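You operate a simulated robot arm through the tools that you are given. There is no shell and no other tool. Be economical: measure what you need, move in short steps, check, and stop when the job is done.

You run a simulated two-armed robot. Do the job below in one go: nothing can be reset, and whatever is moved stays where it is left.

JOB
Fetch the green block from the grey bench and set it on the top tray of the grey cart. Switch the blue lever on. Fetch the grease tin from the top of the black stand and set it on the wood table. Take the yellow pad and put it on the top of the turntable. Take the blue brush from the top of the black stand and put it on the low board of the narrow shelf. Take the round pad and put it in the deep tray. Take the silver cover and put it on the upper shelf of the white cabinet. Open the workbench drawer, take the black ring and leave it in the inside of the workbench drawer, then shut the drawer. Put the red plunger in the cv reject. Put the blue jar on the top of the white cabinet away on the dark table. Stack the yellow drink can from the top of the white cabinet on top of the green drink can. Open the blue drawer. Do these in any order. Set down upright: blue brush, round pad, blue jar. The blue lever goes to its stop.

The check looks at the end state, three seconds after you hand in, the way a careful person would. Anything else that was tipped, shoved, dropped, spilled or broken makes it a failure. A push-on lid holds only when it is set on centred and level and pressed home; a screw cap is set on level and turned clockwise until tight.

ROBOT AND FRAMES
Two 7-joint arms with two-finger parallel grippers on one trunk, on a base that drives. Base frame: it is fixed to the floor where the robot stands at the start and does not move with it; the origin is under the middle of the robot, x ahead of it, y to its left, z up; the surface under the hand at the start is at about z = 720. Units: mm, degrees, N and s.
The left shoulder is at the start at [70, 130, 1003], the right one opposite. With the tool pointing down near the work surface each hand reaches from about 220 to 520 mm from the robot's upright axis, wherever it stands, measured 20 degrees to its own side. Places, roughly: black ring (3x3x2 cm) [-6900, 2500, 900]; blue brush (3x3x16 cm) [-3300, 300, 900]; blue drawer [-2600, -3800, 300]; blue jar [-6500, 4250, 1000]; blue lever [-2100, 600, 1200]; dark table [-5400, 200, 700]; deep tray (15x13x8 cm) [-5300, 600, 700]; drink can [-6250, 4250, 1000]; grease tin [-3000, 250, 750]; green block (4x4x3 cm) [500, 0, 700]; inside of the workbench drawer [-7200, 2300, 700]; low board of the narrow shelf (60x12 cm) [-4780, -2620, 320]; red plunger (6x6x5 cm) [-7100, 1500, 900]; reject (15x26 cm) [-5520, -1640, 740]; round pad (5x5x5 cm) [-5600, 200, 700]; silver cover (10x7x3 cm) [-5600, 1900, 500]; top of the turntable [-1500, 1900, 900]; top tray of the grey cart [-1000, -2200, 800]; upper shelf of the white cabinet [-6100, 4300, 400]; wood table [-7300, -1400, 800]; workbench drawer [-7000, 2300, 800]; yellow pad (10x7x4 cm) [-3200, 200, 800]. Payload 1.57 kg a hand.
The TCP of each hand is the grasp point between the finger pads, 30 mm short of the fingertips. In the tool frame z runs along the fingers and y along their closing line. Largest opening 80 mm; finger width 17, thickness 12; the body of the gripper, 40 by 82 mm, starts 80 mm behind the TCP.
Orientation is that of the tool frame in the base frame, as a unit quaternion [w, x, y, z]. With the fingers straight down and closing along the base's y, the tool's x points along the base's -x, its y along +y and its z along -z.

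CONTROLS
- The arms move only by the tool play_rows. It takes "left_motion", "right_motion" or both (then of equal length, played together; a hand with none holds still); each is a list of rows, each a list of 7 numbers: the shift along the tool's x, y, z in cm, then the turn, a rotation vector about the tool's x, y, z in degrees, then the opening, from 0 (shut) to 1 (fully open). In form: [[x, y, z, ax, ay, az, hand], ...]. A call has 1 to 8 rows; each row shifts and turns the commanded pose from where the row before left it, along the tool's axes as they then stand. Rows are played at 5 a second. More than 50 mm and 8.6 degrees between two rows, or a gripper value outside its range, and nothing of the call is played. Where a pose cannot be reached the arm comes as near as it can. A force on the tool above 40 N (or 10 N above the force at the start of the call, whichever is more), or a blocked arm, ends the call early, and 0.2 s more pass. The fingers move at their own pace (about 108 mm/s each) and stop on an object; they squeeze with about 43 N. The grip force told is the motor's: it shows also when the fingers shut on nothing. Time passes only in rows, and 0.2 s behind the last, so rows that do not move let the fingers close. The reply holds the time, the measured pose of the TCP, the force on the tool along the base axes, the opening and the grip force, in the units named above and with some noise, with the torque about the TCP (base axes, N m) and any sound that the robot's microphone picked up.
- Cameras (640 x 400 px; columns grow to the right, rows downward): "scene" is now at [133.2, -6.1, 1222]; the picture's right is [-0.05, -1.00, 0.00], its down [-0.67, 0.03, -0.74] and it looks along [0.74, -0.04, -0.68] (base axes); focal length 276 px, centre (320, 200). "left" rides on the left gripper at [72, 7, -122] in its tool frame; the picture's right is [-0.09, 1.00, 0.00], its down [-0.84, -0.08, -0.54] and it looks along [-0.54, -0.05, 0.84] (tool axes); focal length 238 px, centre (320, 200). "right" rides on the right gripper at [72, -7, -122] in its tool frame; the picture's right is [0.09, 1.00, 0.00], its down [-0.84, 0.08, -0.54] and it looks along [-0.54, 0.05, 0.84] (tool axes); focal length 238 px, centre (320, 200).
- get_image(camera): a new picture of that camera. It takes no simulated time.
- raise_lower(by): slides the trunk up (or, below 0, down) by that many mm; the arms and the scene camera ride with it, the base frame stays. It gives what a move gives, with no picture.
- roll_base(legs): drives the robot by 1 to 6 legs, each [ahead, left, turn to the left] in mm, mm and degrees, along the robot's own axes; the way and the turn of a leg run together, so that a leg with both is an arc; at most 1500 mm and 180 degrees a leg. The arms and the cameras ride along, it lands a little off, and it stops where it bumps. It gives what a move gives.
- pan_tilt(pan, tilt): turns the head with the scene camera to pan (to the left, within 86 degrees either way) and tilt (down, from -29 to 69), counted from straight ahead of the robot. It gives what a move gives.
- pixel_to_xyz(camera, pixels): there is no depth. For up to 12 entries [column, row, z] of the newest picture of that camera ("zoom" is the newest enlarged one), the place [x, y] in the base frame at which the ray of that pixel passes the height z, good to about 2 mm. It takes no simulated time.
- enlarge(camera, box): a new picture of the part [left, top, right, bottom] of that camera's present view, enlarged. It takes no simulated time.
- finish_job(): hands the job in; it is judged then, once.

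Work in short steps. Measure before you move; look again where a grasp or a placing could have gone wrong, and mend it. You have 378 turns and 344 pictures in all, those below and enlarged ones among them. Open the grippers and draw the arms clear of the work before you hand the job in, unless the task says otherwise.

The tools are called after ">>>" as a command line: name --argument value ..., lists and objects as JSON in quotes. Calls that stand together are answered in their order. play_rows: Moves the arms, as the interface text tells. Its arguments: {"type":"object","properties":{"left_motion":{"type":"array","items":{"type":"array","items":{"type":"number"}}},"right_motion":{"type":"array","items":{"type":"array","items":{"type":"number"}}}},"required":[]} The other tools are called the same way: raise_lower (by) slides the trunk up or down; roll_base (legs) drives the base; pan_tilt (pan, tilt) turns the head that bears the scene camera; get_image (camera) takes a picture; pixel_to_xyz (camera, pixels) gives the place at which the rays of pixels pass given heights; enlarge (camera, box) takes an enlarged picture of a part of a camera's view; finish_job () hands the job in.

At the start:

```text
clock: 0.0
left_tcp_pos: [435.3, 129.1, 988.2]
left_tool_rot: [0.001, -0.001, 1.0, 0.0]
left_contact_force: [-0.5, 0.2, -0.6]
left_wrist_torque: [0.04, -0.05, -0.01]
left_width: 80.4
left_gripper_force: 0.1
right_tcp_pos: [283.0, -164.5, 1004.3]
right_tool_rot: [0.0, -0.001, 1.0, 0.0]
right_contact_force: [-0.5, 0.9, 0.1]
right_wrist_torque: [0.02, 0.01, -0.01]
right_width: 79.9
right_gripper_force: 0.0
trunk travel left (down, up): [-641.0, 299.0]
robot x, y, heading: [-2.8, -0.6, 0.1]
head pan, tilt: [-2.7, 42.5]
```

scene: 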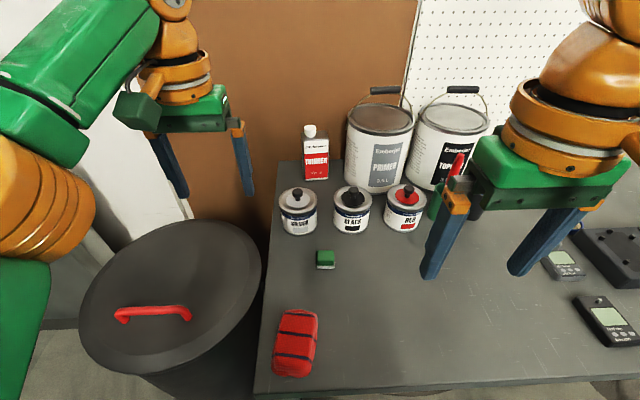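
right: 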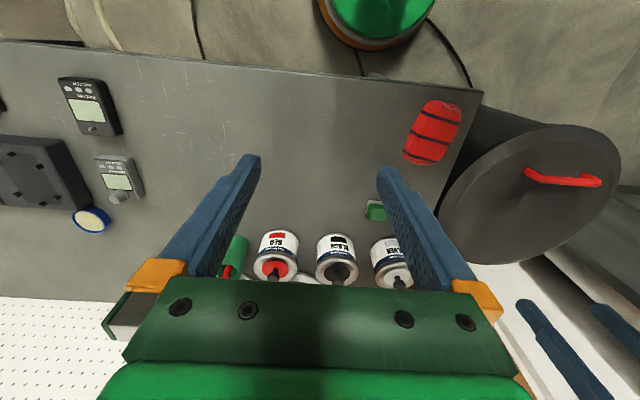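
left: 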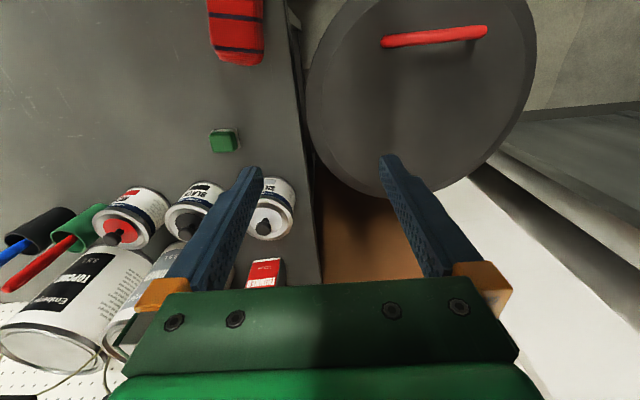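

The green block shows at scene pixel (325,259) on the bench; I measure it at its top and base heights.

>>> pixel_to_xyz --camera "scene" --pixels '[[316, 252, 750], [334, 252, 750], [317, 269, 720], [335, 269, 720], [325, 252, 750], [326, 262, 735]]'

>>> enlarge --camera "scene" --box '[280, 220, 376, 280]'

```text
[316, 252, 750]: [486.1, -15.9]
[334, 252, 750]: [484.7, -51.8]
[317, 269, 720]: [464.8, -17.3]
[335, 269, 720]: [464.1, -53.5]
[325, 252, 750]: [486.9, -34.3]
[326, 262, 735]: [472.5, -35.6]
```

```text
6.67 times, centred on (328, 250) of scene
```

zoom: 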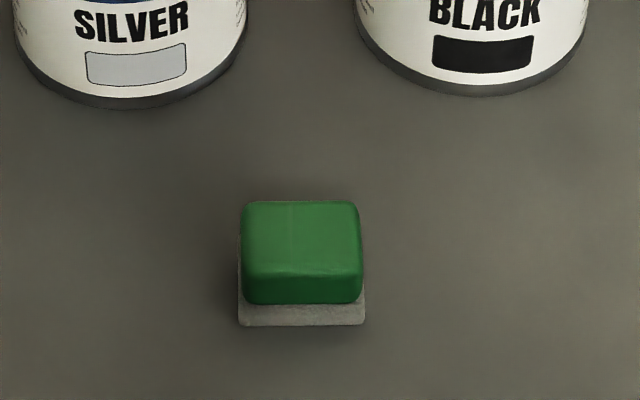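

Block centre is about (482,-35), top near 750. I bring the right hand above it first.

>>> play_rows --right_motion '[[-3.32, 2.16, 2.4, 0, 0, 0, 1], [-3.32, 2.16, 2.4, 0, 0, 0, 1], [-3.32, 2.16, 2.4, 0, 0, 0, 1], [-3.32, 2.16, 2.4, 0, 0, 0, 1], [-3.32, 2.16, 2.4, 0, 0, 0, 1], [-3.32, 2.16, 2.4, 0, 0, 0, 1]]'

>>> get_image --camera "right"

```text
clock: 1.4
left_tcp_pos: [437.0, 129.8, 987.9]
left_tool_rot: [0.0, -0.002, 1.0, -0.001]
left_contact_force: [0.6, -0.2, -0.3]
left_wrist_torque: [-0.02, 0.0, -0.01]
left_width: 80.1
left_gripper_force: 0.1
right_tcp_pos: [461.6, -35.3, 857.7]
right_tool_rot: [0.001, -0.002, 1.0, -0.002]
right_contact_force: [0.3, 0.6, 0.2]
right_wrist_torque: [-0.04, 0.0, 0.04]
right_width: 80.3
right_gripper_force: 0.0
right hand out of reach, approached as far as the arm can: row 6
trunk travel left (down, up): [-641.0, 299.0]
robot x, y, heading: [2.2, -2.8, -0.1]
head pan, tilt: [-2.7, 42.5]
```

```text
339 pictures are left
```

right: 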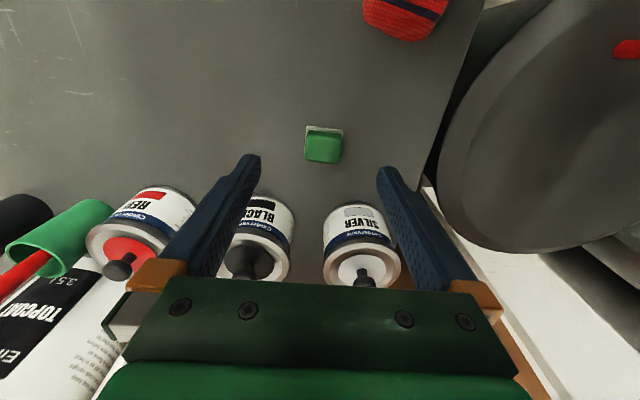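

The reach ends at x≈461, so I need to get closer. I measure the block in the right picture and the bench front edge.

>>> pixel_to_xyz --camera "right" --pixels '[[305, 135, 750], [342, 136, 750], [323, 163, 750], [323, 126, 722], [323, 145, 750]]'

>>> pixel_to_xyz --camera "scene" --pixels '[[256, 392, 720], [600, 375, 720], [272, 200, 720]]'

```text
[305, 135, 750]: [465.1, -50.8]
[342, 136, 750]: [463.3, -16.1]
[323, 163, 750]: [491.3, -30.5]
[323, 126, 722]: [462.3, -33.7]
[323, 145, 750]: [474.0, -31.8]
```

```text
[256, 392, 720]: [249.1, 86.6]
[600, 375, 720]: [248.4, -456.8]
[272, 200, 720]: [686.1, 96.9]
```

Block centre is about (480,-33). I drive 40 mm ahead.

>>> roll_base --legs '[[40, 0, 0]]'

```text
clock: 2.3
left_tcp_pos: [473.2, 127.7, 989.6]
left_tool_rot: [0.001, -0.002, 1.0, 0.0]
left_contact_force: [-0.5, -0.7, 0.3]
left_wrist_torque: [-0.06, 0.02, 0.01]
left_width: 80.0
left_gripper_force: 0.1
right_tcp_pos: [500.4, -37.4, 858.5]
right_tool_rot: [0.002, 0.001, 1.0, 0.0]
right_contact_force: [-0.1, 0.7, 1.1]
right_wrist_torque: [0.0, -0.01, 0.01]
right_width: 80.1
right_gripper_force: 0.1
trunk travel left (down, up): [-641.0, 299.0]
robot x, y, heading: [40.1, 0.2, -0.1]
head pan, tilt: [-2.7, 42.5]
```

Now at (500,-37,858): I shift to (481,-33) and go down to about 758.

>>> play_rows --right_motion '[[1.95, 0.4, 1.0, 0, 0, 0, 1], [0, 0, 4.5, 0, 0, 0, 1], [0, 0, 4.5, 0, 0, 0, 1], [0, 0, 0, 0, 0, 0, 1]]'

>>> get_image --camera "right"

```text
clock: 3.3
left_tcp_pos: [475.2, 127.4, 987.3]
left_tool_rot: [0.001, 0.0, 1.0, 0.0]
left_contact_force: [0.0, 0.0, -0.2]
left_wrist_torque: [0.0, 0.03, 0.01]
left_width: 79.9
left_gripper_force: 0.0
right_tcp_pos: [481.0, -33.2, 756.5]
right_tool_rot: [-0.001, 0.0, 1.0, 0.0]
right_contact_force: [0.3, 0.5, 0.1]
right_wrist_torque: [-0.01, 0.0, 0.03]
right_width: 79.9
right_gripper_force: 0.0
trunk travel left (down, up): [-641.0, 299.0]
robot x, y, heading: [41.1, -2.3, 0.1]
head pan, tilt: [-2.7, 42.5]
```

```text
338 pictures are left
```

right: 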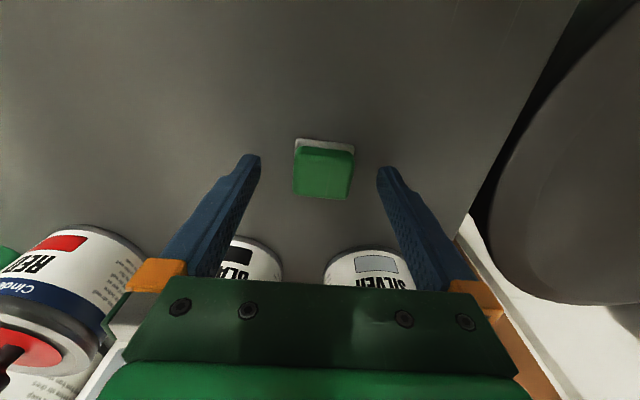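

Block sits between the fingers ((295–355),(140–198)); I lower 2–3 mm, close, then lift.

>>> play_rows --right_motion '[[0, 0, 0.2, 0, 0, 0, 1], [0, 0, 0, 0, 0, 0, 0], [0, 0, 0, 0, 0, 0, 0], [0, 0, 0, 0, 0, 0, 0], [0, 0, -3, 0, 0, 0, 0], [0, 0, -5, 0, 0, 0, 0], [0, 0, -5, 0, 0, 0, 0]]'

>>> get_image --camera "right"

```text
clock: 4.9
left_tcp_pos: [475.6, 128.6, 987.8]
left_tool_rot: [0.002, -0.002, 1.0, -0.001]
left_contact_force: [-0.3, 0.1, 0.3]
left_wrist_torque: [-0.02, 0.0, 0.02]
left_width: 80.2
left_gripper_force: 0.1
right_tcp_pos: [483.7, -31.0, 885.9]
right_tool_rot: [0.0, -0.001, 1.0, -0.001]
right_contact_force: [0.3, 0.3, -0.1]
right_wrist_torque: [-0.01, -0.02, -0.04]
right_width: 0.2
right_gripper_force: 20.4
trunk travel left (down, up): [-641.0, 299.0]
robot x, y, heading: [40.7, 0.2, 0.0]
head pan, tilt: [-2.7, 42.5]
```

```text
337 pictures are left
```

right: 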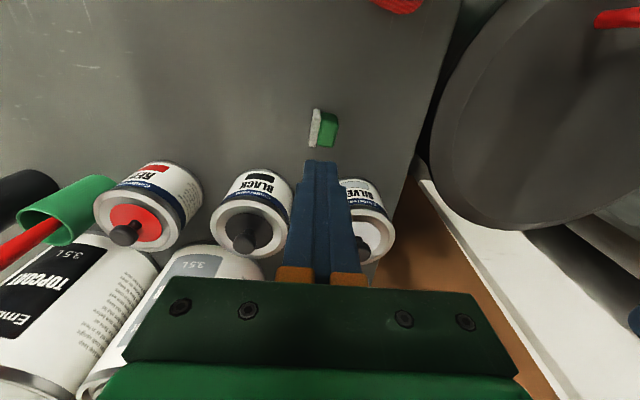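

The fingers shut on nothing; the block slipped out. I look closer at it.

>>> enlarge --camera "right" --box '[272, 80, 368, 170]'

>>> get_image --camera "scene"

```text
4.44 times, centred on (320, 125) of right
```

zoom: 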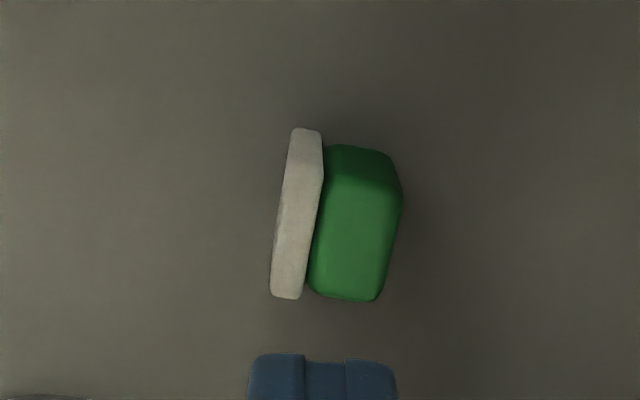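

```text
335 pictures are left
```

scene: 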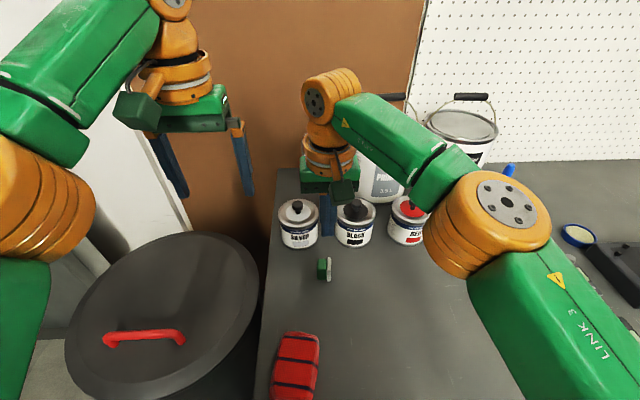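

>>> pixel_to_xyz --camera "right" --pixels '[[323.8, 130, 757], [312, 146, 757], [312, 146, 740], [321, 111, 757], [323.8, 130, 730]]'

>>> enlarge --camera "scene" --box '[292, 245, 356, 285]'

```text
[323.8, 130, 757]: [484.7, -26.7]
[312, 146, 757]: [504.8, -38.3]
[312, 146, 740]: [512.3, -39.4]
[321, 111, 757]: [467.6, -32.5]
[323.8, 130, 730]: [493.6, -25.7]
```

```text
10.00 times, centred on (324, 265) of scene
```

zoom: 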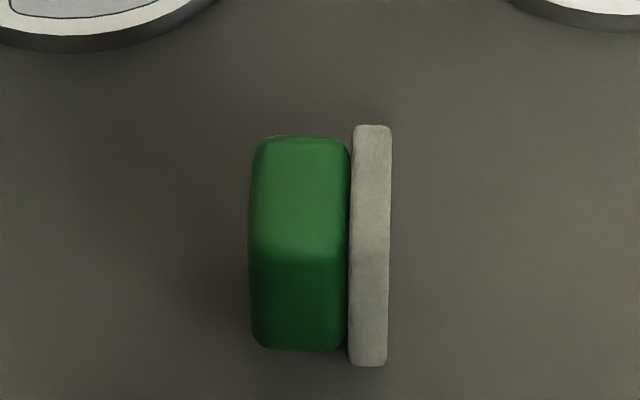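

>>> pixel_to_xyz --camera "scene" --pixels '[[329, 257.5, 757], [329, 270, 757], [329, 281.5, 720], [329, 257.5, 740], [329, 270, 740], [329, 281.5, 705], [317, 265, 750], [331, 265, 757]]'

```text
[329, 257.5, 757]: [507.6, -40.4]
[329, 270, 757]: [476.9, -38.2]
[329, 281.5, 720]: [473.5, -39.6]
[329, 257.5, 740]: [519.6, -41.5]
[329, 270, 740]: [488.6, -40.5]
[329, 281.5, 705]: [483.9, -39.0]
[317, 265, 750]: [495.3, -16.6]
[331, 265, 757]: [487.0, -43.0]
```

The block lies on its side, x 472–507, y −43…−16, top ~757. I go down around its centre (489,-29) to 756 and close.

>>> play_rows --right_motion '[[-0.5, 0.2, 0, 0, 0, 0, 1], [0, 0, 4.5, 0, 0, 0, 1], [0, 0, 4.5, 0, 0, 0, 1], [0, 0, 4.1, 0, 0, 0, 1], [0, 0, 0, 0, 0, 0, 1], [0, 0, 0, 0, 0, 0, 0.3], [0, 0, 0, 0, 0, 0, 0], [0, 0, 0, 0, 0, 0, 0]]'

>>> get_image --camera "right"

```text
clock: 6.7
left_tcp_pos: [477.5, 127.9, 988.5]
left_tool_rot: [0.0, 0.0, 1.0, -0.001]
left_contact_force: [0.3, -0.1, 0.2]
left_wrist_torque: [0.02, 0.02, -0.03]
left_width: 80.0
left_gripper_force: 0.0
right_tcp_pos: [488.2, -30.5, 754.0]
right_tool_rot: [-0.001, -0.001, 1.0, -0.001]
right_contact_force: [0.1, -0.2, -0.2]
right_wrist_torque: [0.01, 0.02, 0.01]
right_width: 26.6
right_gripper_force: 37.9
trunk travel left (down, up): [-641.0, 299.0]
robot x, y, heading: [41.9, -1.7, 0.4]
head pan, tilt: [-2.7, 42.5]
```

```text
333 pictures are left
```

right: 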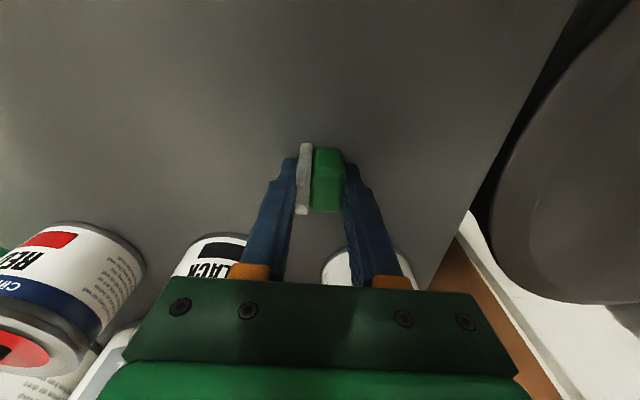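

Held (26.6 mm wide). I lift and draw it back.

>>> play_rows --right_motion '[[0, 0, -4.8, 0, 0, 0, 0], [0, 0, -4.8, 0, 0, 0, 0], [0, 0, -4.8, 0, 0, 0, 0], [0, 0, -4.8, 0, 0, 0, 0], [0, 0, -4.8, 0, 0, 0, 0], [3, -3, 0, 0, 0, 0, 0], [3, -3, 0, 0, 0, 0, 0], [3, -3, 0, 0, 0, 0, 0]]'

>>> get_image --camera "right"

```text
clock: 8.5
left_tcp_pos: [475.5, 125.7, 988.8]
left_tool_rot: [0.001, -0.001, 1.0, 0.002]
left_contact_force: [0.5, -1.0, 1.0]
left_wrist_torque: [0.02, 0.0, -0.01]
left_width: 80.0
left_gripper_force: 0.1
right_tcp_pos: [440.8, -97.6, 976.0]
right_tool_rot: [0.0, 0.002, 1.0, 0.003]
right_contact_force: [-1.1, -0.8, -0.7]
right_wrist_torque: [-0.02, -0.08, -0.02]
right_width: 26.8
right_gripper_force: 38.6
right hand out of reach, approached as far as the arm can: row 4, 5, 6, 7
trunk travel left (down, up): [-641.0, 299.0]
robot x, y, heading: [40.7, 0.6, 0.2]
head pan, tilt: [-2.7, 42.5]
```

```text
332 pictures are left
```

right: 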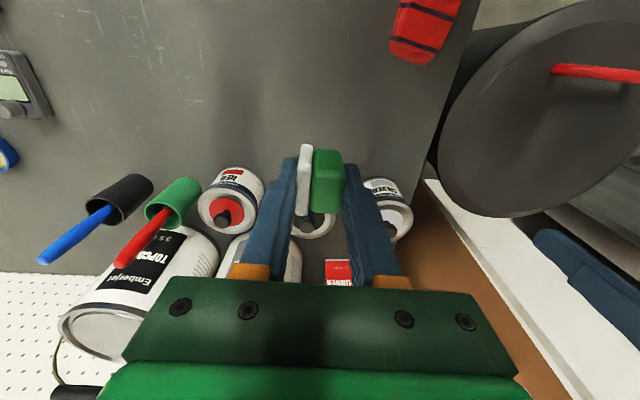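

Block held. I retract both arms before driving.

>>> play_rows --right_motion '[[4, -1, -1, 0, 0, 0, 0], [4, -1, -1, 0, 0, 0, 0], [4, -1, -1, 0, 0, 0, 0], [1, -1, 0, 0, 0, 0, 0]]' --left_motion '[[4, 1, -1, 0, 0, 0, 1], [4, 1, -1, 0, 0, 0, 1], [4, 1, -1, 0, 0, 0, 1], [4, 1, 0, 0, 0, 0, 1]]'

>>> roll_base --legs '[[-300, 0, 0], [0, 0, -110]]'

>>> pan_tilt --pan 0 --tilt 20

>>> get_image --camera "scene"

```text
clock: 9.5
left_tcp_pos: [315.8, 167.4, 1018.6]
left_tool_rot: [0.002, -0.002, 1.0, -0.001]
left_contact_force: [0.6, -0.8, 0.7]
left_wrist_torque: [-0.03, 0.03, 0.0]
left_width: 80.0
left_gripper_force: 0.0
right_tcp_pos: [306.7, -130.8, 1006.4]
right_tool_rot: [0.0, 0.0, 1.0, 0.0]
right_contact_force: [-0.6, 0.2, 0.3]
right_wrist_torque: [-0.03, -0.03, 0.03]
right_width: 26.7
right_gripper_force: 37.4
trunk travel left (down, up): [-641.0, 299.0]
robot x, y, heading: [41.8, -2.5, 0.1]
head pan, tilt: [-2.7, 42.5]
```

```text
clock: 16.1
left_tcp_pos: [-199.8, -317.1, 1018.9]
left_tool_rot: [0.0, 0.819, 0.573, 0.0]
left_contact_force: [-1.2, -0.3, 0.6]
left_wrist_torque: [0.04, -0.03, -0.01]
left_width: 80.1
left_gripper_force: 0.1
right_tcp_pos: [-475.8, -205.2, 1005.5]
right_tool_rot: [0.0, 0.82, 0.572, 0.0]
right_contact_force: [0.2, -0.1, 0.1]
right_wrist_torque: [0.0, -0.01, -0.03]
right_width: 26.8
right_gripper_force: 37.7
trunk travel left (down, up): [-641.0, 299.0]
robot x, y, heading: [-260.5, 4.1, -110.1]
head pan, tilt: [-2.7, 42.5]
```

```text
clock: 17.0
left_tcp_pos: [-200.0, -316.7, 1019.1]
left_tool_rot: [0.0, 0.819, 0.574, 0.0]
left_contact_force: [0.6, 0.1, -0.1]
left_wrist_torque: [0.01, 0.0, -0.01]
left_width: 80.2
left_gripper_force: 0.0
right_tcp_pos: [-477.8, -205.2, 1006.0]
right_tool_rot: [0.0, 0.82, 0.572, 0.0]
right_contact_force: [0.3, 0.8, 0.1]
right_wrist_torque: [-0.04, 0.03, -0.03]
right_width: 26.6
right_gripper_force: 37.8
trunk travel left (down, up): [-641.0, 299.0]
robot x, y, heading: [-260.1, 2.7, -110.3]
head pan, tilt: [0.0, 20.0]
```

```text
331 pictures are left
```

scene: 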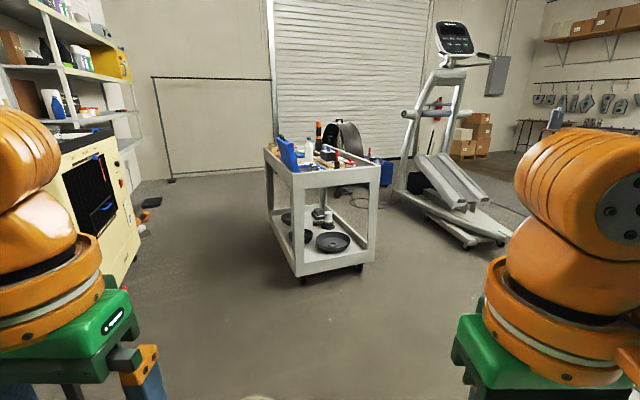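

The grey cart is ahead at pixels (264–380,140–280). I zoom in on its top tray.

>>> enlarge --camera "scene" --box '[240, 100, 400, 200]'

>>> pixel_to_xyz --camera "scene" --pixels '[[300, 280, 0], [368, 268, 0], [300, 192, 840], [380, 168, 840], [264, 150, 840], [351, 147, 840]]'

```text
4.00 times, centred on (320, 150) of scene
```

zoom: 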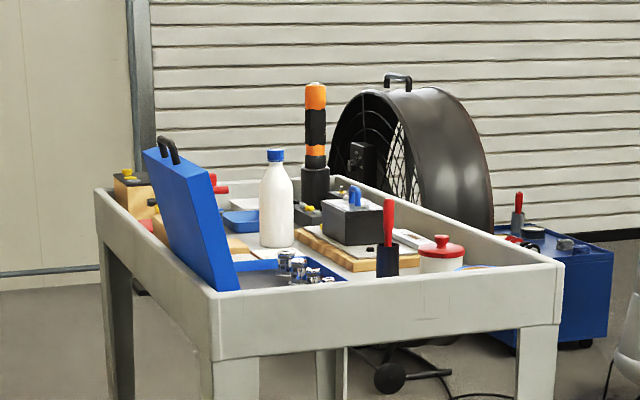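

```text
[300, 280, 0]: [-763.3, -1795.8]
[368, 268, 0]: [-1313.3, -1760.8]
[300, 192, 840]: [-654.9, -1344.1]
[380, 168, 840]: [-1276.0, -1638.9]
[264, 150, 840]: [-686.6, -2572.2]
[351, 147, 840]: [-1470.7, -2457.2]
```

The tray is cluttered; its near edge is at y≈-1790. I drive to about (-1040,-1200) facing it and look down.

>>> roll_base --legs '[[1398, -322, 0], [0, 0, 20]]'

>>> pan_tilt --pan 0 --tilt 35

>>> get_image --camera "scene"

```text
clock: 20.2
left_tcp_pos: [-468.3, -724.3, 1018.3]
left_tool_rot: [-0.001, 0.819, 0.574, -0.001]
left_contact_force: [-0.8, -0.1, -0.1]
left_wrist_torque: [0.07, -0.02, -0.02]
left_width: 80.1
left_gripper_force: 0.1
right_tcp_pos: [-746.9, -613.9, 1005.6]
right_tool_rot: [0.0, 0.82, 0.572, 0.0]
right_contact_force: [-0.9, -1.9, -1.4]
right_wrist_torque: [0.06, -0.01, 0.0]
right_width: 27.2
right_gripper_force: 37.9
trunk travel left (down, up): [-641.0, 299.0]
robot x, y, heading: [-529.1, -407.4, -110.0]
head pan, tilt: [0.0, 20.0]
stopped in leg 1: the robot was blocked; the commanded pose is now the measured one
```

```text
clock: 21.0
left_tcp_pos: [-468.8, -723.6, 1018.6]
left_tool_rot: [0.0, 0.819, 0.574, 0.0]
left_contact_force: [0.6, -0.1, 0.4]
left_wrist_torque: [-0.01, 0.02, 0.0]
left_width: 79.9
left_gripper_force: 0.1
right_tcp_pos: [-747.4, -613.2, 1006.1]
right_tool_rot: [0.0, 0.82, 0.573, 0.0]
right_contact_force: [0.9, 0.0, 0.5]
right_wrist_torque: [0.03, -0.02, -0.03]
right_width: 26.8
right_gripper_force: 37.2
trunk travel left (down, up): [-641.0, 299.0]
robot x, y, heading: [-531.1, -403.5, -109.9]
head pan, tilt: [0.0, 35.0]
```

```text
329 pictures are left
```

scene: 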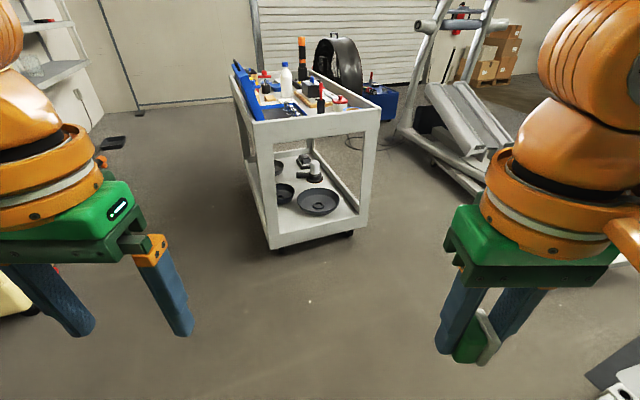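

Blocked at (-530,-405). I look down around the base for the obstacle.

>>> pan_tilt --pan -60 --tilt 55

>>> get_image --camera "scene"

>>> pan_tilt --pan 0 --tilt 69

>>> get_image --camera "scene"

```text
clock: 22.3
left_tcp_pos: [-468.4, -723.4, 1018.3]
left_tool_rot: [0.0, 0.819, 0.573, -0.001]
left_contact_force: [-0.7, 0.3, 0.1]
left_wrist_torque: [0.01, 0.0, -0.01]
left_width: 80.0
left_gripper_force: 0.2
right_tcp_pos: [-746.1, -612.0, 1005.5]
right_tool_rot: [-0.001, 0.82, 0.573, 0.0]
right_contact_force: [-0.7, 0.3, 0.6]
right_wrist_torque: [0.01, 0.01, 0.01]
right_width: 26.7
right_gripper_force: 37.5
trunk travel left (down, up): [-641.0, 299.0]
robot x, y, heading: [-531.7, -405.8, -109.9]
head pan, tilt: [-60.0, 55.0]
```

```text
328 pictures are left
```

scene: 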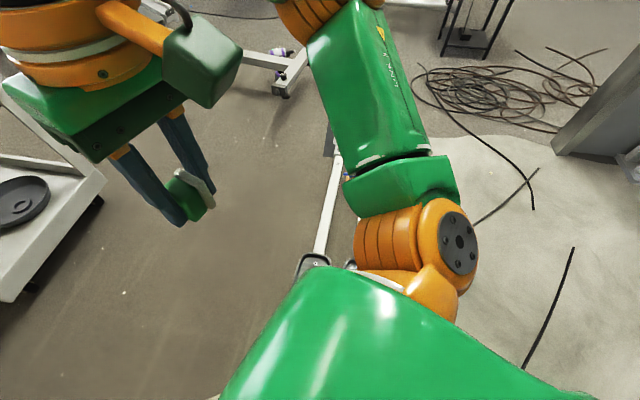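

```text
clock: 23.6
left_tcp_pos: [-469.5, -724.5, 1018.1]
left_tool_rot: [0.001, 0.819, 0.574, -0.001]
left_contact_force: [-0.6, -0.1, 0.6]
left_wrist_torque: [-0.03, 0.03, 0.03]
left_width: 80.2
left_gripper_force: 0.1
right_tcp_pos: [-747.0, -612.0, 1006.0]
right_tool_rot: [0.0, 0.82, 0.572, 0.0]
right_contact_force: [-0.1, -0.8, -1.1]
right_wrist_torque: [-0.01, 0.02, 0.0]
right_width: 26.9
right_gripper_force: 37.5
trunk travel left (down, up): [-641.0, 299.0]
robot x, y, heading: [-532.7, -404.1, -110.0]
head pan, tilt: [0.0, 68.8]
```

```text
327 pictures are left
```

scene: 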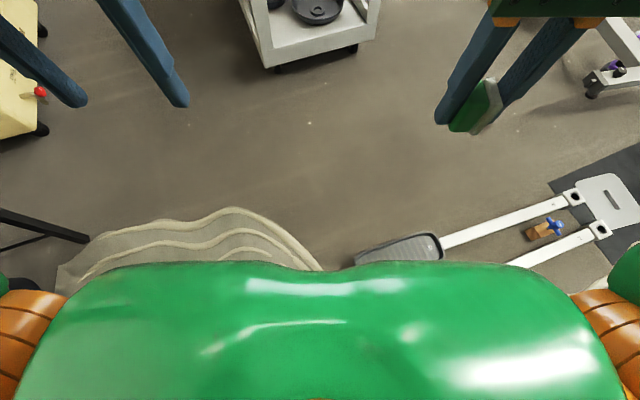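

An exercise machine's leg lies in the way (pixels (355–445,235–265), (510,260)). I measure it.

>>> pixel_to_xyz --camera "scene" --pixels '[[358, 260, 0], [440, 240, 0], [440, 255, 100], [560, 195, 100], [520, 260, 100], [600, 180, 100], [90, 240, 0], [320, 270, 50], [276, 70, 0], [355, 50, 0], [530, 232, 50]]'

>>> pan_tilt --pan -40 --tilt 30

>>> get_image --camera "scene"

```text
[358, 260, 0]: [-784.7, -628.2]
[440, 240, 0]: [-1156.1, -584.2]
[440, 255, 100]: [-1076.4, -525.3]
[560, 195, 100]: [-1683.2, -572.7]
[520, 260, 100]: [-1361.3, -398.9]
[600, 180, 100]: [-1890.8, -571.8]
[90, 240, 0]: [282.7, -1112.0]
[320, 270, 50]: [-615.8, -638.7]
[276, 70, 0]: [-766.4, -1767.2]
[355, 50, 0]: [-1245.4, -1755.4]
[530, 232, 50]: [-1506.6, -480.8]
```

```text
clock: 24.7
left_tcp_pos: [-470.2, -723.3, 1017.8]
left_tool_rot: [0.0, 0.819, 0.574, 0.0]
left_contact_force: [-0.5, -0.2, -0.3]
left_wrist_torque: [0.0, 0.0, -0.02]
left_width: 79.9
left_gripper_force: 0.1
right_tcp_pos: [-747.5, -613.0, 1005.9]
right_tool_rot: [0.0, 0.82, 0.573, 0.0]
right_contact_force: [-0.1, 0.5, -0.1]
right_wrist_torque: [0.01, -0.02, -0.05]
right_width: 26.7
right_gripper_force: 38.0
trunk travel left (down, up): [-641.0, 299.0]
robot x, y, heading: [-533.7, -406.3, -110.0]
head pan, tilt: [-40.0, 30.0]
```

```text
326 pictures are left
```

scene: 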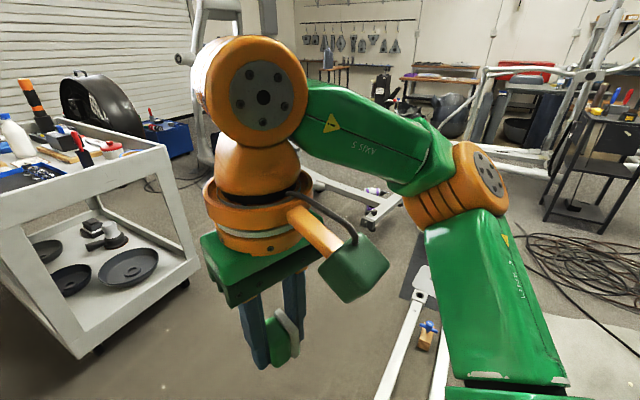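

I back off 250 mm and look at the pale thing on the floor in front (60–320,210–290 in the steep view).

>>> roll_base --legs '[[-350, 100, 0]]'

>>> pan_tilt --pan 0 --tilt 55

>>> get_image --camera "scene"

```text
clock: 27.0
left_tcp_pos: [-252.8, -426.3, 1018.3]
left_tool_rot: [0.0, 0.816, 0.578, 0.0]
left_contact_force: [0.5, 0.7, 0.7]
left_wrist_torque: [0.05, -0.01, 0.0]
left_width: 80.1
left_gripper_force: 0.1
right_tcp_pos: [-530.9, -317.3, 1006.4]
right_tool_rot: [0.0, 0.817, 0.577, 0.0]
right_contact_force: [-0.7, -0.3, -0.1]
right_wrist_torque: [0.0, 0.01, 0.0]
right_width: 26.9
right_gripper_force: 37.2
trunk travel left (down, up): [-641.0, 299.0]
robot x, y, heading: [-318.2, -105.2, -109.8]
head pan, tilt: [-40.0, 30.0]
```

```text
clock: 28.1
left_tcp_pos: [-252.9, -426.0, 1019.5]
left_tool_rot: [0.0, 0.816, 0.577, -0.001]
left_contact_force: [-0.2, 0.0, 0.2]
left_wrist_torque: [-0.02, 0.0, -0.02]
left_width: 79.8
left_gripper_force: 0.0
right_tcp_pos: [-531.2, -316.7, 1005.1]
right_tool_rot: [0.0, 0.816, 0.578, 0.0]
right_contact_force: [0.9, -0.3, 0.5]
right_wrist_torque: [-0.01, 0.04, -0.03]
right_width: 26.6
right_gripper_force: 37.5
trunk travel left (down, up): [-641.0, 299.0]
robot x, y, heading: [-317.1, -108.4, -109.5]
head pan, tilt: [0.0, 55.0]
```

```text
325 pictures are left
```

scene: 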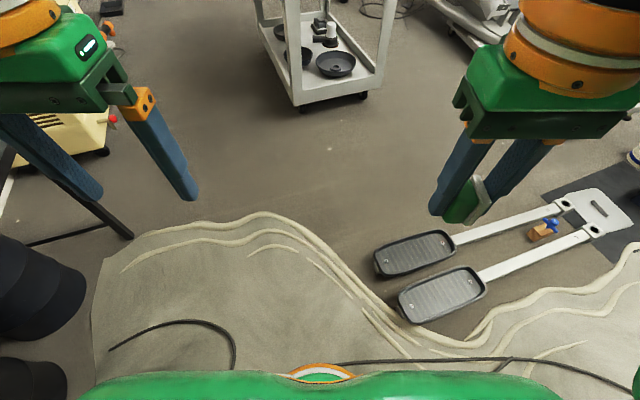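

Pale thing is a flat cloth; the pedals are the obstacle. I measure their left ends and nearby items.

>>> pixel_to_xyz --camera "scene" --pixels '[[375, 260, 60], [397, 305, 60], [378, 275, 0], [410, 322, 0], [132, 238, 0], [85, 285, 0], [75, 325, 0], [110, 150, 0], [300, 105, 0]]'

```text
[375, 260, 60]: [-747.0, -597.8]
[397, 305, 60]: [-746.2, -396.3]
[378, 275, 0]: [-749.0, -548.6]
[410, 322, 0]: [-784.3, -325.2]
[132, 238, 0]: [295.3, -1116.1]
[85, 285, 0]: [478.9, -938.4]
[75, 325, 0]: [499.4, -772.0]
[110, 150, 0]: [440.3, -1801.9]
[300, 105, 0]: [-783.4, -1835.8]
```

Clear corridor at x≈-330. I turn to face -y, drive 1130 ahead, then sidestep right 720 to the cart.

>>> roll_base --legs '[[0, 0, 19.5], [1130, 0, 0], [0, -690, 0]]'

>>> pan_tilt --pan 0 --tilt 42

>>> get_image --camera "scene"

```text
clock: 38.4
left_tcp_pos: [-828.6, -1542.3, 1018.8]
left_tool_rot: [0.0, 0.703, 0.711, -0.001]
left_contact_force: [0.1, -0.1, -1.2]
left_wrist_torque: [-0.03, -0.02, 0.01]
left_width: 79.9
left_gripper_force: 0.0
right_tcp_pos: [-1129.5, -1536.2, 1006.6]
right_tool_rot: [0.0, 0.704, 0.71, 0.0]
right_contact_force: [-0.5, 0.6, 0.0]
right_wrist_torque: [-0.01, -0.01, 0.0]
right_width: 26.7
right_gripper_force: 37.2
trunk travel left (down, up): [-641.0, 299.0]
robot x, y, heading: [-997.6, -1267.5, -89.5]
head pan, tilt: [0.0, 55.0]
```

```text
clock: 39.1
left_tcp_pos: [-829.9, -1542.7, 1018.5]
left_tool_rot: [0.002, 0.703, 0.711, 0.0]
left_contact_force: [0.6, -0.8, 0.5]
left_wrist_torque: [0.01, 0.0, -0.02]
left_width: 79.7
left_gripper_force: 0.0
right_tcp_pos: [-1129.2, -1536.7, 1006.5]
right_tool_rot: [-0.001, 0.704, 0.71, 0.001]
right_contact_force: [0.1, 0.9, -0.1]
right_wrist_torque: [0.0, -0.03, 0.01]
right_width: 26.6
right_gripper_force: 37.9
trunk travel left (down, up): [-641.0, 299.0]
robot x, y, heading: [-1000.3, -1268.2, -89.5]
head pan, tilt: [0.0, 42.0]
```

```text
324 pictures are left
```

scene: 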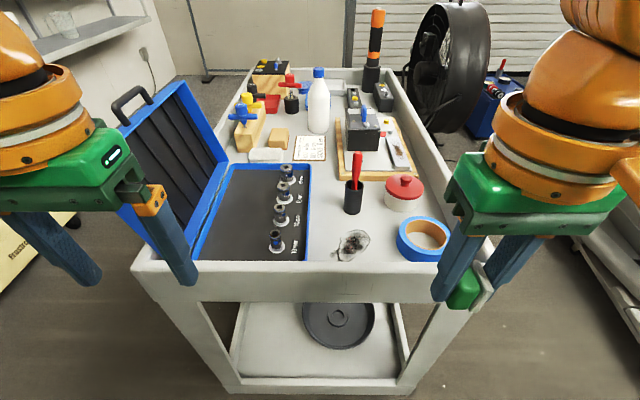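

I zoom in on the free patch between the blue case and the tape roll (320–395,205–262).

>>> enlarge --camera "scene" --box '[290, 170, 450, 270]'

>>> pixel_to_xyz --camera "scene" --pixels '[[320, 262, 800], [390, 262, 800], [308, 260, 800], [355, 212, 800], [398, 240, 800], [345, 212, 800], [420, 262, 800], [330, 235, 800], [377, 225, 800]]'

```text
4.00 times, centred on (370, 220) of scene
```

zoom: 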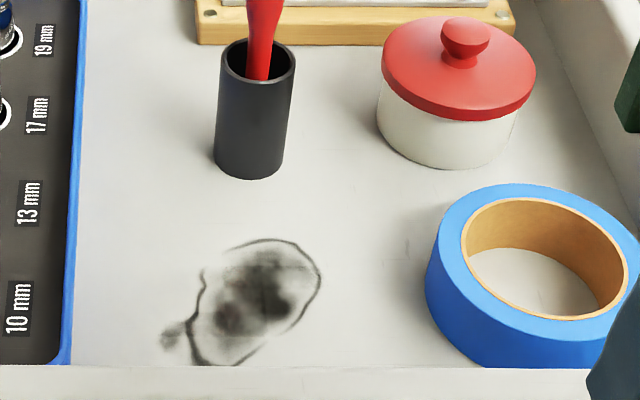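

```text
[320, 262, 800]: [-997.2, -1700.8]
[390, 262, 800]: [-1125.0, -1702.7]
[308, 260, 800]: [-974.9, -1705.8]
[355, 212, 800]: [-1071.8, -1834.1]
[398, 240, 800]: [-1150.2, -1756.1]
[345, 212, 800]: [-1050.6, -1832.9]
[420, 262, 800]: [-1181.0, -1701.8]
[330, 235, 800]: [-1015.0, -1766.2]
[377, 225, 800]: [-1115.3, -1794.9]
```

A grease stain is in the middle; the clean spot at zoom (362,208) between cup, jar and tape looks best. I measure the neighbours.

>>> pixel_to_xyz --camera "zoom" --pixels '[[362, 208, 800], [285, 165, 800], [250, 180, 800], [428, 290, 800], [400, 155, 800], [318, 270, 800], [290, 60, 880], [436, 215, 850], [250, 45, 880], [340, 370, 850]]'

>>> get_image --camera "right"

```text
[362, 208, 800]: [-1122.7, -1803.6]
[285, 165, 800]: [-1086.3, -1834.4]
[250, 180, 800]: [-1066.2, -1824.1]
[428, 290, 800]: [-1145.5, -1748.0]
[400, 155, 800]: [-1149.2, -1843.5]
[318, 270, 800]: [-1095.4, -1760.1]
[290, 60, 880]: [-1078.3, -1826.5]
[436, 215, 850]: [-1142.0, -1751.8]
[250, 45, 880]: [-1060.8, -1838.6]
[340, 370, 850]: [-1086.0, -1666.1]
```

```text
322 pictures are left
```

right: 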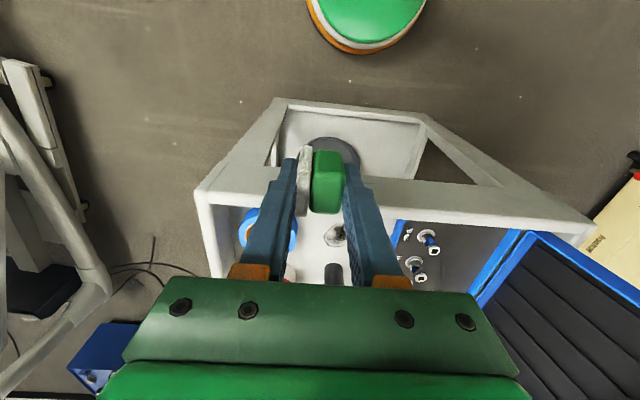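

Target (-1117,-1800). I raise the trunk for clearance over the case lid, then drive 150 mm closer.

>>> raise_lower --by 150

>>> roll_base --legs '[[150, 0, 0]]'

>>> get_image --camera "right"

>>> get_image --camera "scene"

```text
clock: 40.9
left_tcp_pos: [-830.4, -1541.9, 1168.5]
left_tool_rot: [0.001, 0.704, 0.711, -0.001]
left_contact_force: [0.1, 1.2, 0.0]
left_wrist_torque: [-0.01, 0.02, 0.02]
left_width: 80.0
left_gripper_force: 0.0
right_tcp_pos: [-1129.2, -1537.4, 1156.0]
right_tool_rot: [0.0, 0.704, 0.71, 0.0]
right_contact_force: [-0.3, 0.5, 0.1]
right_wrist_torque: [-0.01, 0.01, -0.03]
right_width: 27.0
right_gripper_force: 37.7
trunk travel left (down, up): [-791.0, 149.0]
robot x, y, heading: [-997.1, -1266.4, -89.5]
head pan, tilt: [0.0, 42.0]
```

```text
clock: 42.2
left_tcp_pos: [-828.4, -1687.7, 1169.1]
left_tool_rot: [0.001, 0.704, 0.71, -0.001]
left_contact_force: [0.1, -0.2, -0.4]
left_wrist_torque: [-0.02, 0.0, 0.04]
left_width: 79.9
left_gripper_force: 0.1
right_tcp_pos: [-1127.7, -1681.9, 1156.9]
right_tool_rot: [0.001, 0.704, 0.71, -0.002]
right_contact_force: [-0.1, 1.0, -0.7]
right_wrist_torque: [0.01, 0.0, -0.02]
right_width: 26.8
right_gripper_force: 37.4
trunk travel left (down, up): [-791.0, 149.0]
robot x, y, heading: [-999.6, -1414.5, -89.6]
head pan, tilt: [0.0, 42.0]
```

```text
321 pictures are left
```

right: 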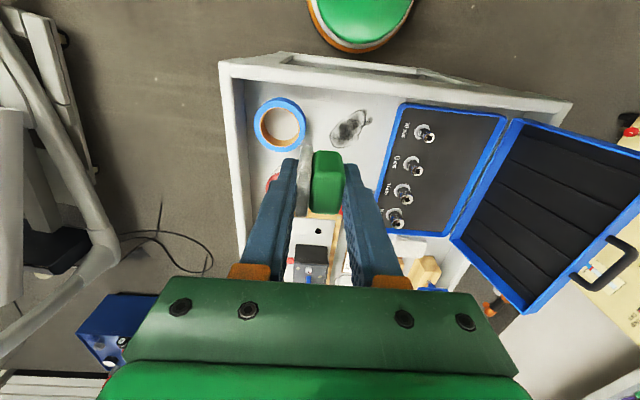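

```text
320 pictures are left
```

scene: 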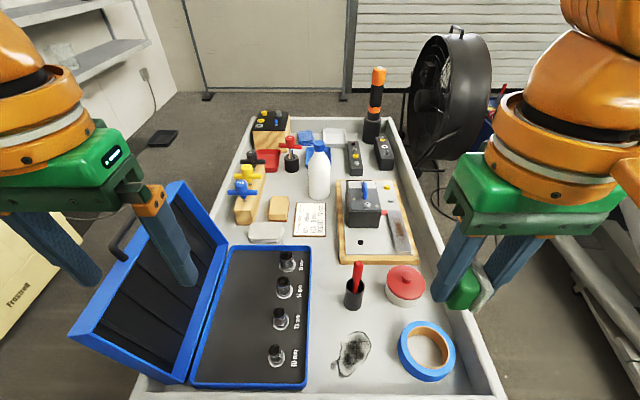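

I triangulate the tray floor from the stain centre: scene (354,350), right (348,128), and neighbours.

>>> pixel_to_xyz --camera "scene" --pixels '[[354, 350, 800], [354, 350, 780], [354, 350, 820], [353, 308, 800], [388, 318, 800], [398, 348, 800], [405, 304, 800]]'

>>> pixel_to_xyz --camera "right" --pixels '[[348, 130, 800], [348, 130, 780], [348, 130, 820], [304, 130, 800], [268, 182, 800]]'

```text
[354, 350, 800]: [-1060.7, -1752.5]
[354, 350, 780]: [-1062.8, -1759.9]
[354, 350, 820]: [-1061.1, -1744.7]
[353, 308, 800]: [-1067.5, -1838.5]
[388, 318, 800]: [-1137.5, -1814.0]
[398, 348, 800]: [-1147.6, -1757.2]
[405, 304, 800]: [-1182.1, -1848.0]
```

```text
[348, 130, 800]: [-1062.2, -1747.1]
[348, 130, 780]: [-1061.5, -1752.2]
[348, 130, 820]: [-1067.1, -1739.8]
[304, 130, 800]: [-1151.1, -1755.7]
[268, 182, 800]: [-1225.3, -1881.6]
```

Tray floor ≈800. I go over (-1120,-1797) and lower to TCP z≈865.

>>> play_rows --right_motion '[[-3.9, 0.2, 4.0, 0, 0, 0, 0], [-3.9, 0.2, 4.0, 0, 0, 0, 0], [-3.7, 0.2, 4.0, 0, 0, 0, 0], [0, 0, 4.8, 0, 0, 0, 0], [0, 0, 4.8, 0, 0, 0, 0], [0, 0, 4.8, 0, 0, 0, 0], [0, 0, 2.5, 0, 0, 0, 0], [0, 0, 0, 0, 0, 0, 0]]'

>>> get_image --camera "right"

>>> get_image --camera "scene"

```text
refused: row 1 steps farther than a row can; nothing moved
```

```text
319 pictures are left
```

right: 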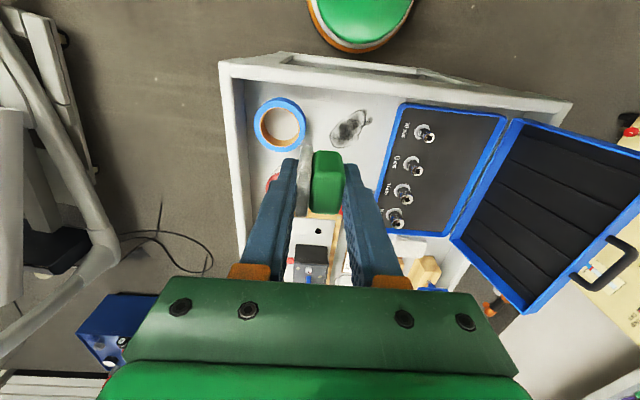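

```text
318 pictures are left
```

scene: 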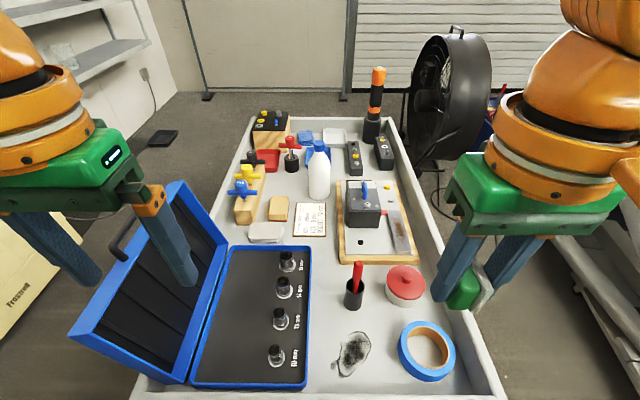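

Row limit is 50 mm combined; I redo it with smaller steps.

>>> play_rows --right_motion '[[-2.9, 0.2, 4.0, 0, 0, 0, 0], [-2.9, 0.2, 4.0, 0, 0, 0, 0], [-2.8, 0.2, 4.0, 0, 0, 0, 0], [-2.8, 0.2, 4.0, 0, 0, 0, 0], [0, 0, 4.8, 0, 0, 0, 0], [0, 0, 4.8, 0, 0, 0, 0], [0, 0, 3.4, 0, 0, 0, 0], [0, 0, 0, 0, 0, 0, 0]]'

>>> get_image --camera "right"

>>> get_image --camera "scene"

```text
clock: 44.0
left_tcp_pos: [-827.0, -1691.2, 1168.8]
left_tool_rot: [0.001, 0.704, 0.71, -0.001]
left_contact_force: [-0.8, 0.8, 0.1]
left_wrist_torque: [0.02, 0.03, 0.0]
left_width: 80.0
left_gripper_force: 0.1
right_tcp_pos: [-1119.4, -1798.7, 865.5]
right_tool_rot: [0.0, 0.704, 0.711, -0.001]
right_contact_force: [-1.2, -0.7, -0.4]
right_wrist_torque: [0.04, 0.0, -0.01]
right_width: 26.7
right_gripper_force: 37.1
trunk travel left (down, up): [-791.0, 149.0]
robot x, y, heading: [-1000.1, -1416.6, -89.4]
head pan, tilt: [0.0, 42.0]
```

```text
317 pictures are left
```

right: 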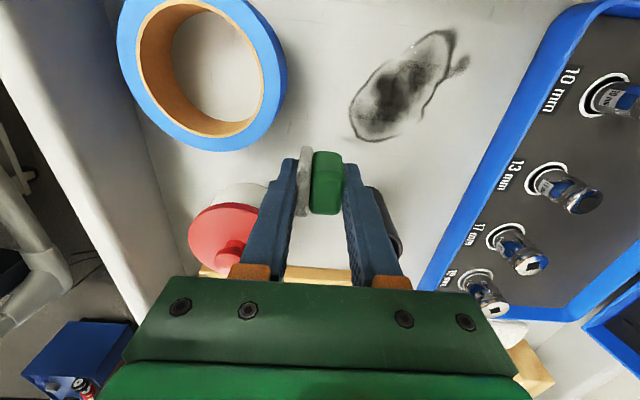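

```text
316 pictures are left
```

scene: 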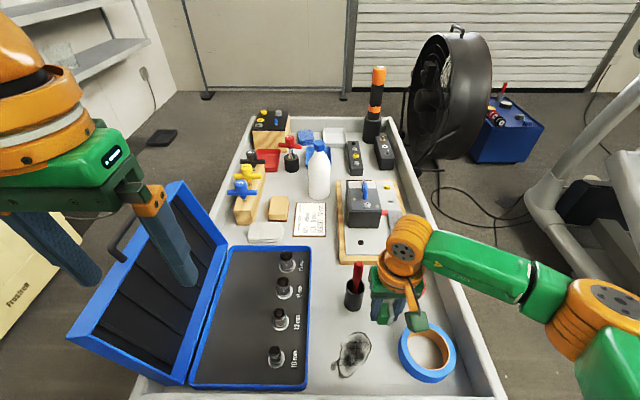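

Clearance looks good; I nudge 8 mm toward the robot and descend in small steps until contact.

>>> play_rows --right_motion '[[0.8, 0, 1.5, 0, 0, 0, 0], [0, 0, 0.8, 0, 0, 0, 0], [0, 0, 0.4, 0, 0, 0, 0], [0, 0, 0.3, 0, 0, 0, 0], [0, 0, 0.3, 0, 0, 0, 0], [0, 0, 0, 0, 0, 0, 0]]'

>>> get_image --camera "right"

```text
clock: 45.5
left_tcp_pos: [-828.7, -1691.0, 1169.0]
left_tool_rot: [0.001, 0.703, 0.711, -0.001]
left_contact_force: [0.2, -1.3, 0.2]
left_wrist_torque: [-0.02, -0.03, 0.0]
left_width: 80.1
left_gripper_force: 0.1
right_tcp_pos: [-1117.9, -1792.2, 833.2]
right_tool_rot: [0.0, 0.703, 0.711, 0.001]
right_contact_force: [0.0, 0.6, -0.4]
right_wrist_torque: [0.01, 0.03, 0.04]
right_width: 26.8
right_gripper_force: 37.8
trunk travel left (down, up): [-791.0, 149.0]
robot x, y, heading: [-1002.1, -1415.3, -89.4]
head pan, tilt: [0.0, 42.0]
```

```text
315 pictures are left
```

right: 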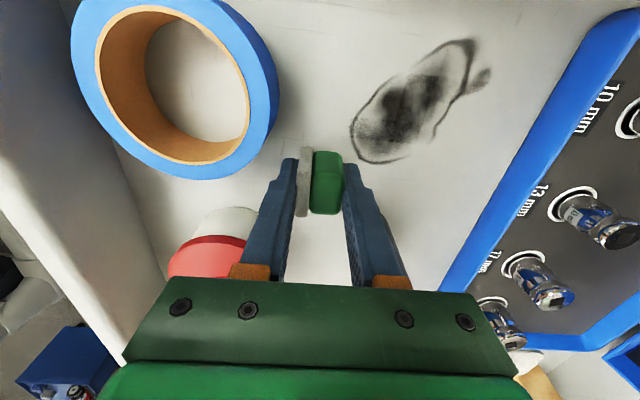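

No contact yet at 833; I go on in 3 mm steps.

>>> play_rows --right_motion '[[0, 0, 0.3, 0, 0, 0, 0], [0, 0, 0.3, 0, 0, 0, 0], [0, 0, 0.3, 0, 0, 0, 0], [0, 0, 0.3, 0, 0, 0, 0], [0, 0, 0.3, 0, 0, 0, 0], [0, 0, 0.3, 0, 0, 0, 0], [0, 0, 0.3, 0, 0, 0, 0]]'

```text
clock: 47.0
left_tcp_pos: [-826.7, -1687.8, 1168.8]
left_tool_rot: [0.001, 0.703, 0.712, -0.002]
left_contact_force: [0.0, 0.7, 0.2]
left_wrist_torque: [-0.01, -0.02, 0.02]
left_width: 80.0
left_gripper_force: 0.0
right_tcp_pos: [-1117.5, -1790.0, 814.4]
right_tool_rot: [0.003, 0.704, 0.711, -0.003]
right_contact_force: [-1.2, -7.3, 33.5]
right_wrist_torque: [-0.06, 0.38, 0.06]
right_width: 27.1
right_gripper_force: 37.6
trunk travel left (down, up): [-791.0, 149.0]
robot x, y, heading: [-998.8, -1412.6, -89.5]
head pan, tilt: [0.0, 42.0]
```

Contact (33 N) near 815. I ease 2 mm, open partly, and lift straight up.

>>> play_rows --right_motion '[[0, 0, -0.2, 0, 0, 0, 0], [0, 0, 0, 0, 0, 0, 0.55], [0, 0, 0, 0, 0, 0, 0.55], [0, 0, -3, 0, 0, 0, 0.55], [0, 0, -5, 0, 0, 0, 0.55], [0, 0, -5, 0, 0, 0, 0.55], [0, 0, -5, 0, 0, 0, 0.55], [0, 0, -5, 0, 0, 0, 0.55]]'

>>> get_image --camera "right"

```text
clock: 48.9
left_tcp_pos: [-827.1, -1690.1, 1168.6]
left_tool_rot: [0.0, 0.703, 0.711, -0.001]
left_contact_force: [-0.2, 0.1, -0.4]
left_wrist_torque: [-0.02, 0.03, 0.0]
left_width: 79.8
left_gripper_force: 0.0
right_tcp_pos: [-1118.6, -1789.2, 1044.4]
right_tool_rot: [0.0, 0.704, 0.71, 0.0]
right_contact_force: [-0.4, 0.3, -0.5]
right_wrist_torque: [0.01, 0.04, -0.03]
right_width: 43.8
right_gripper_force: 0.0
trunk travel left (down, up): [-791.0, 149.0]
robot x, y, heading: [-994.4, -1410.9, -89.7]
head pan, tilt: [0.0, 42.0]
```

```text
314 pictures are left
```

right: 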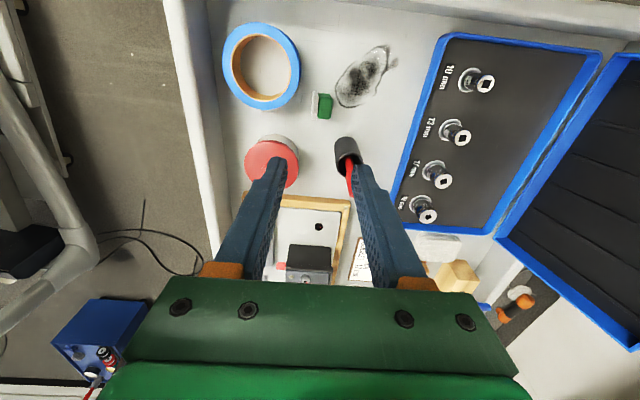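

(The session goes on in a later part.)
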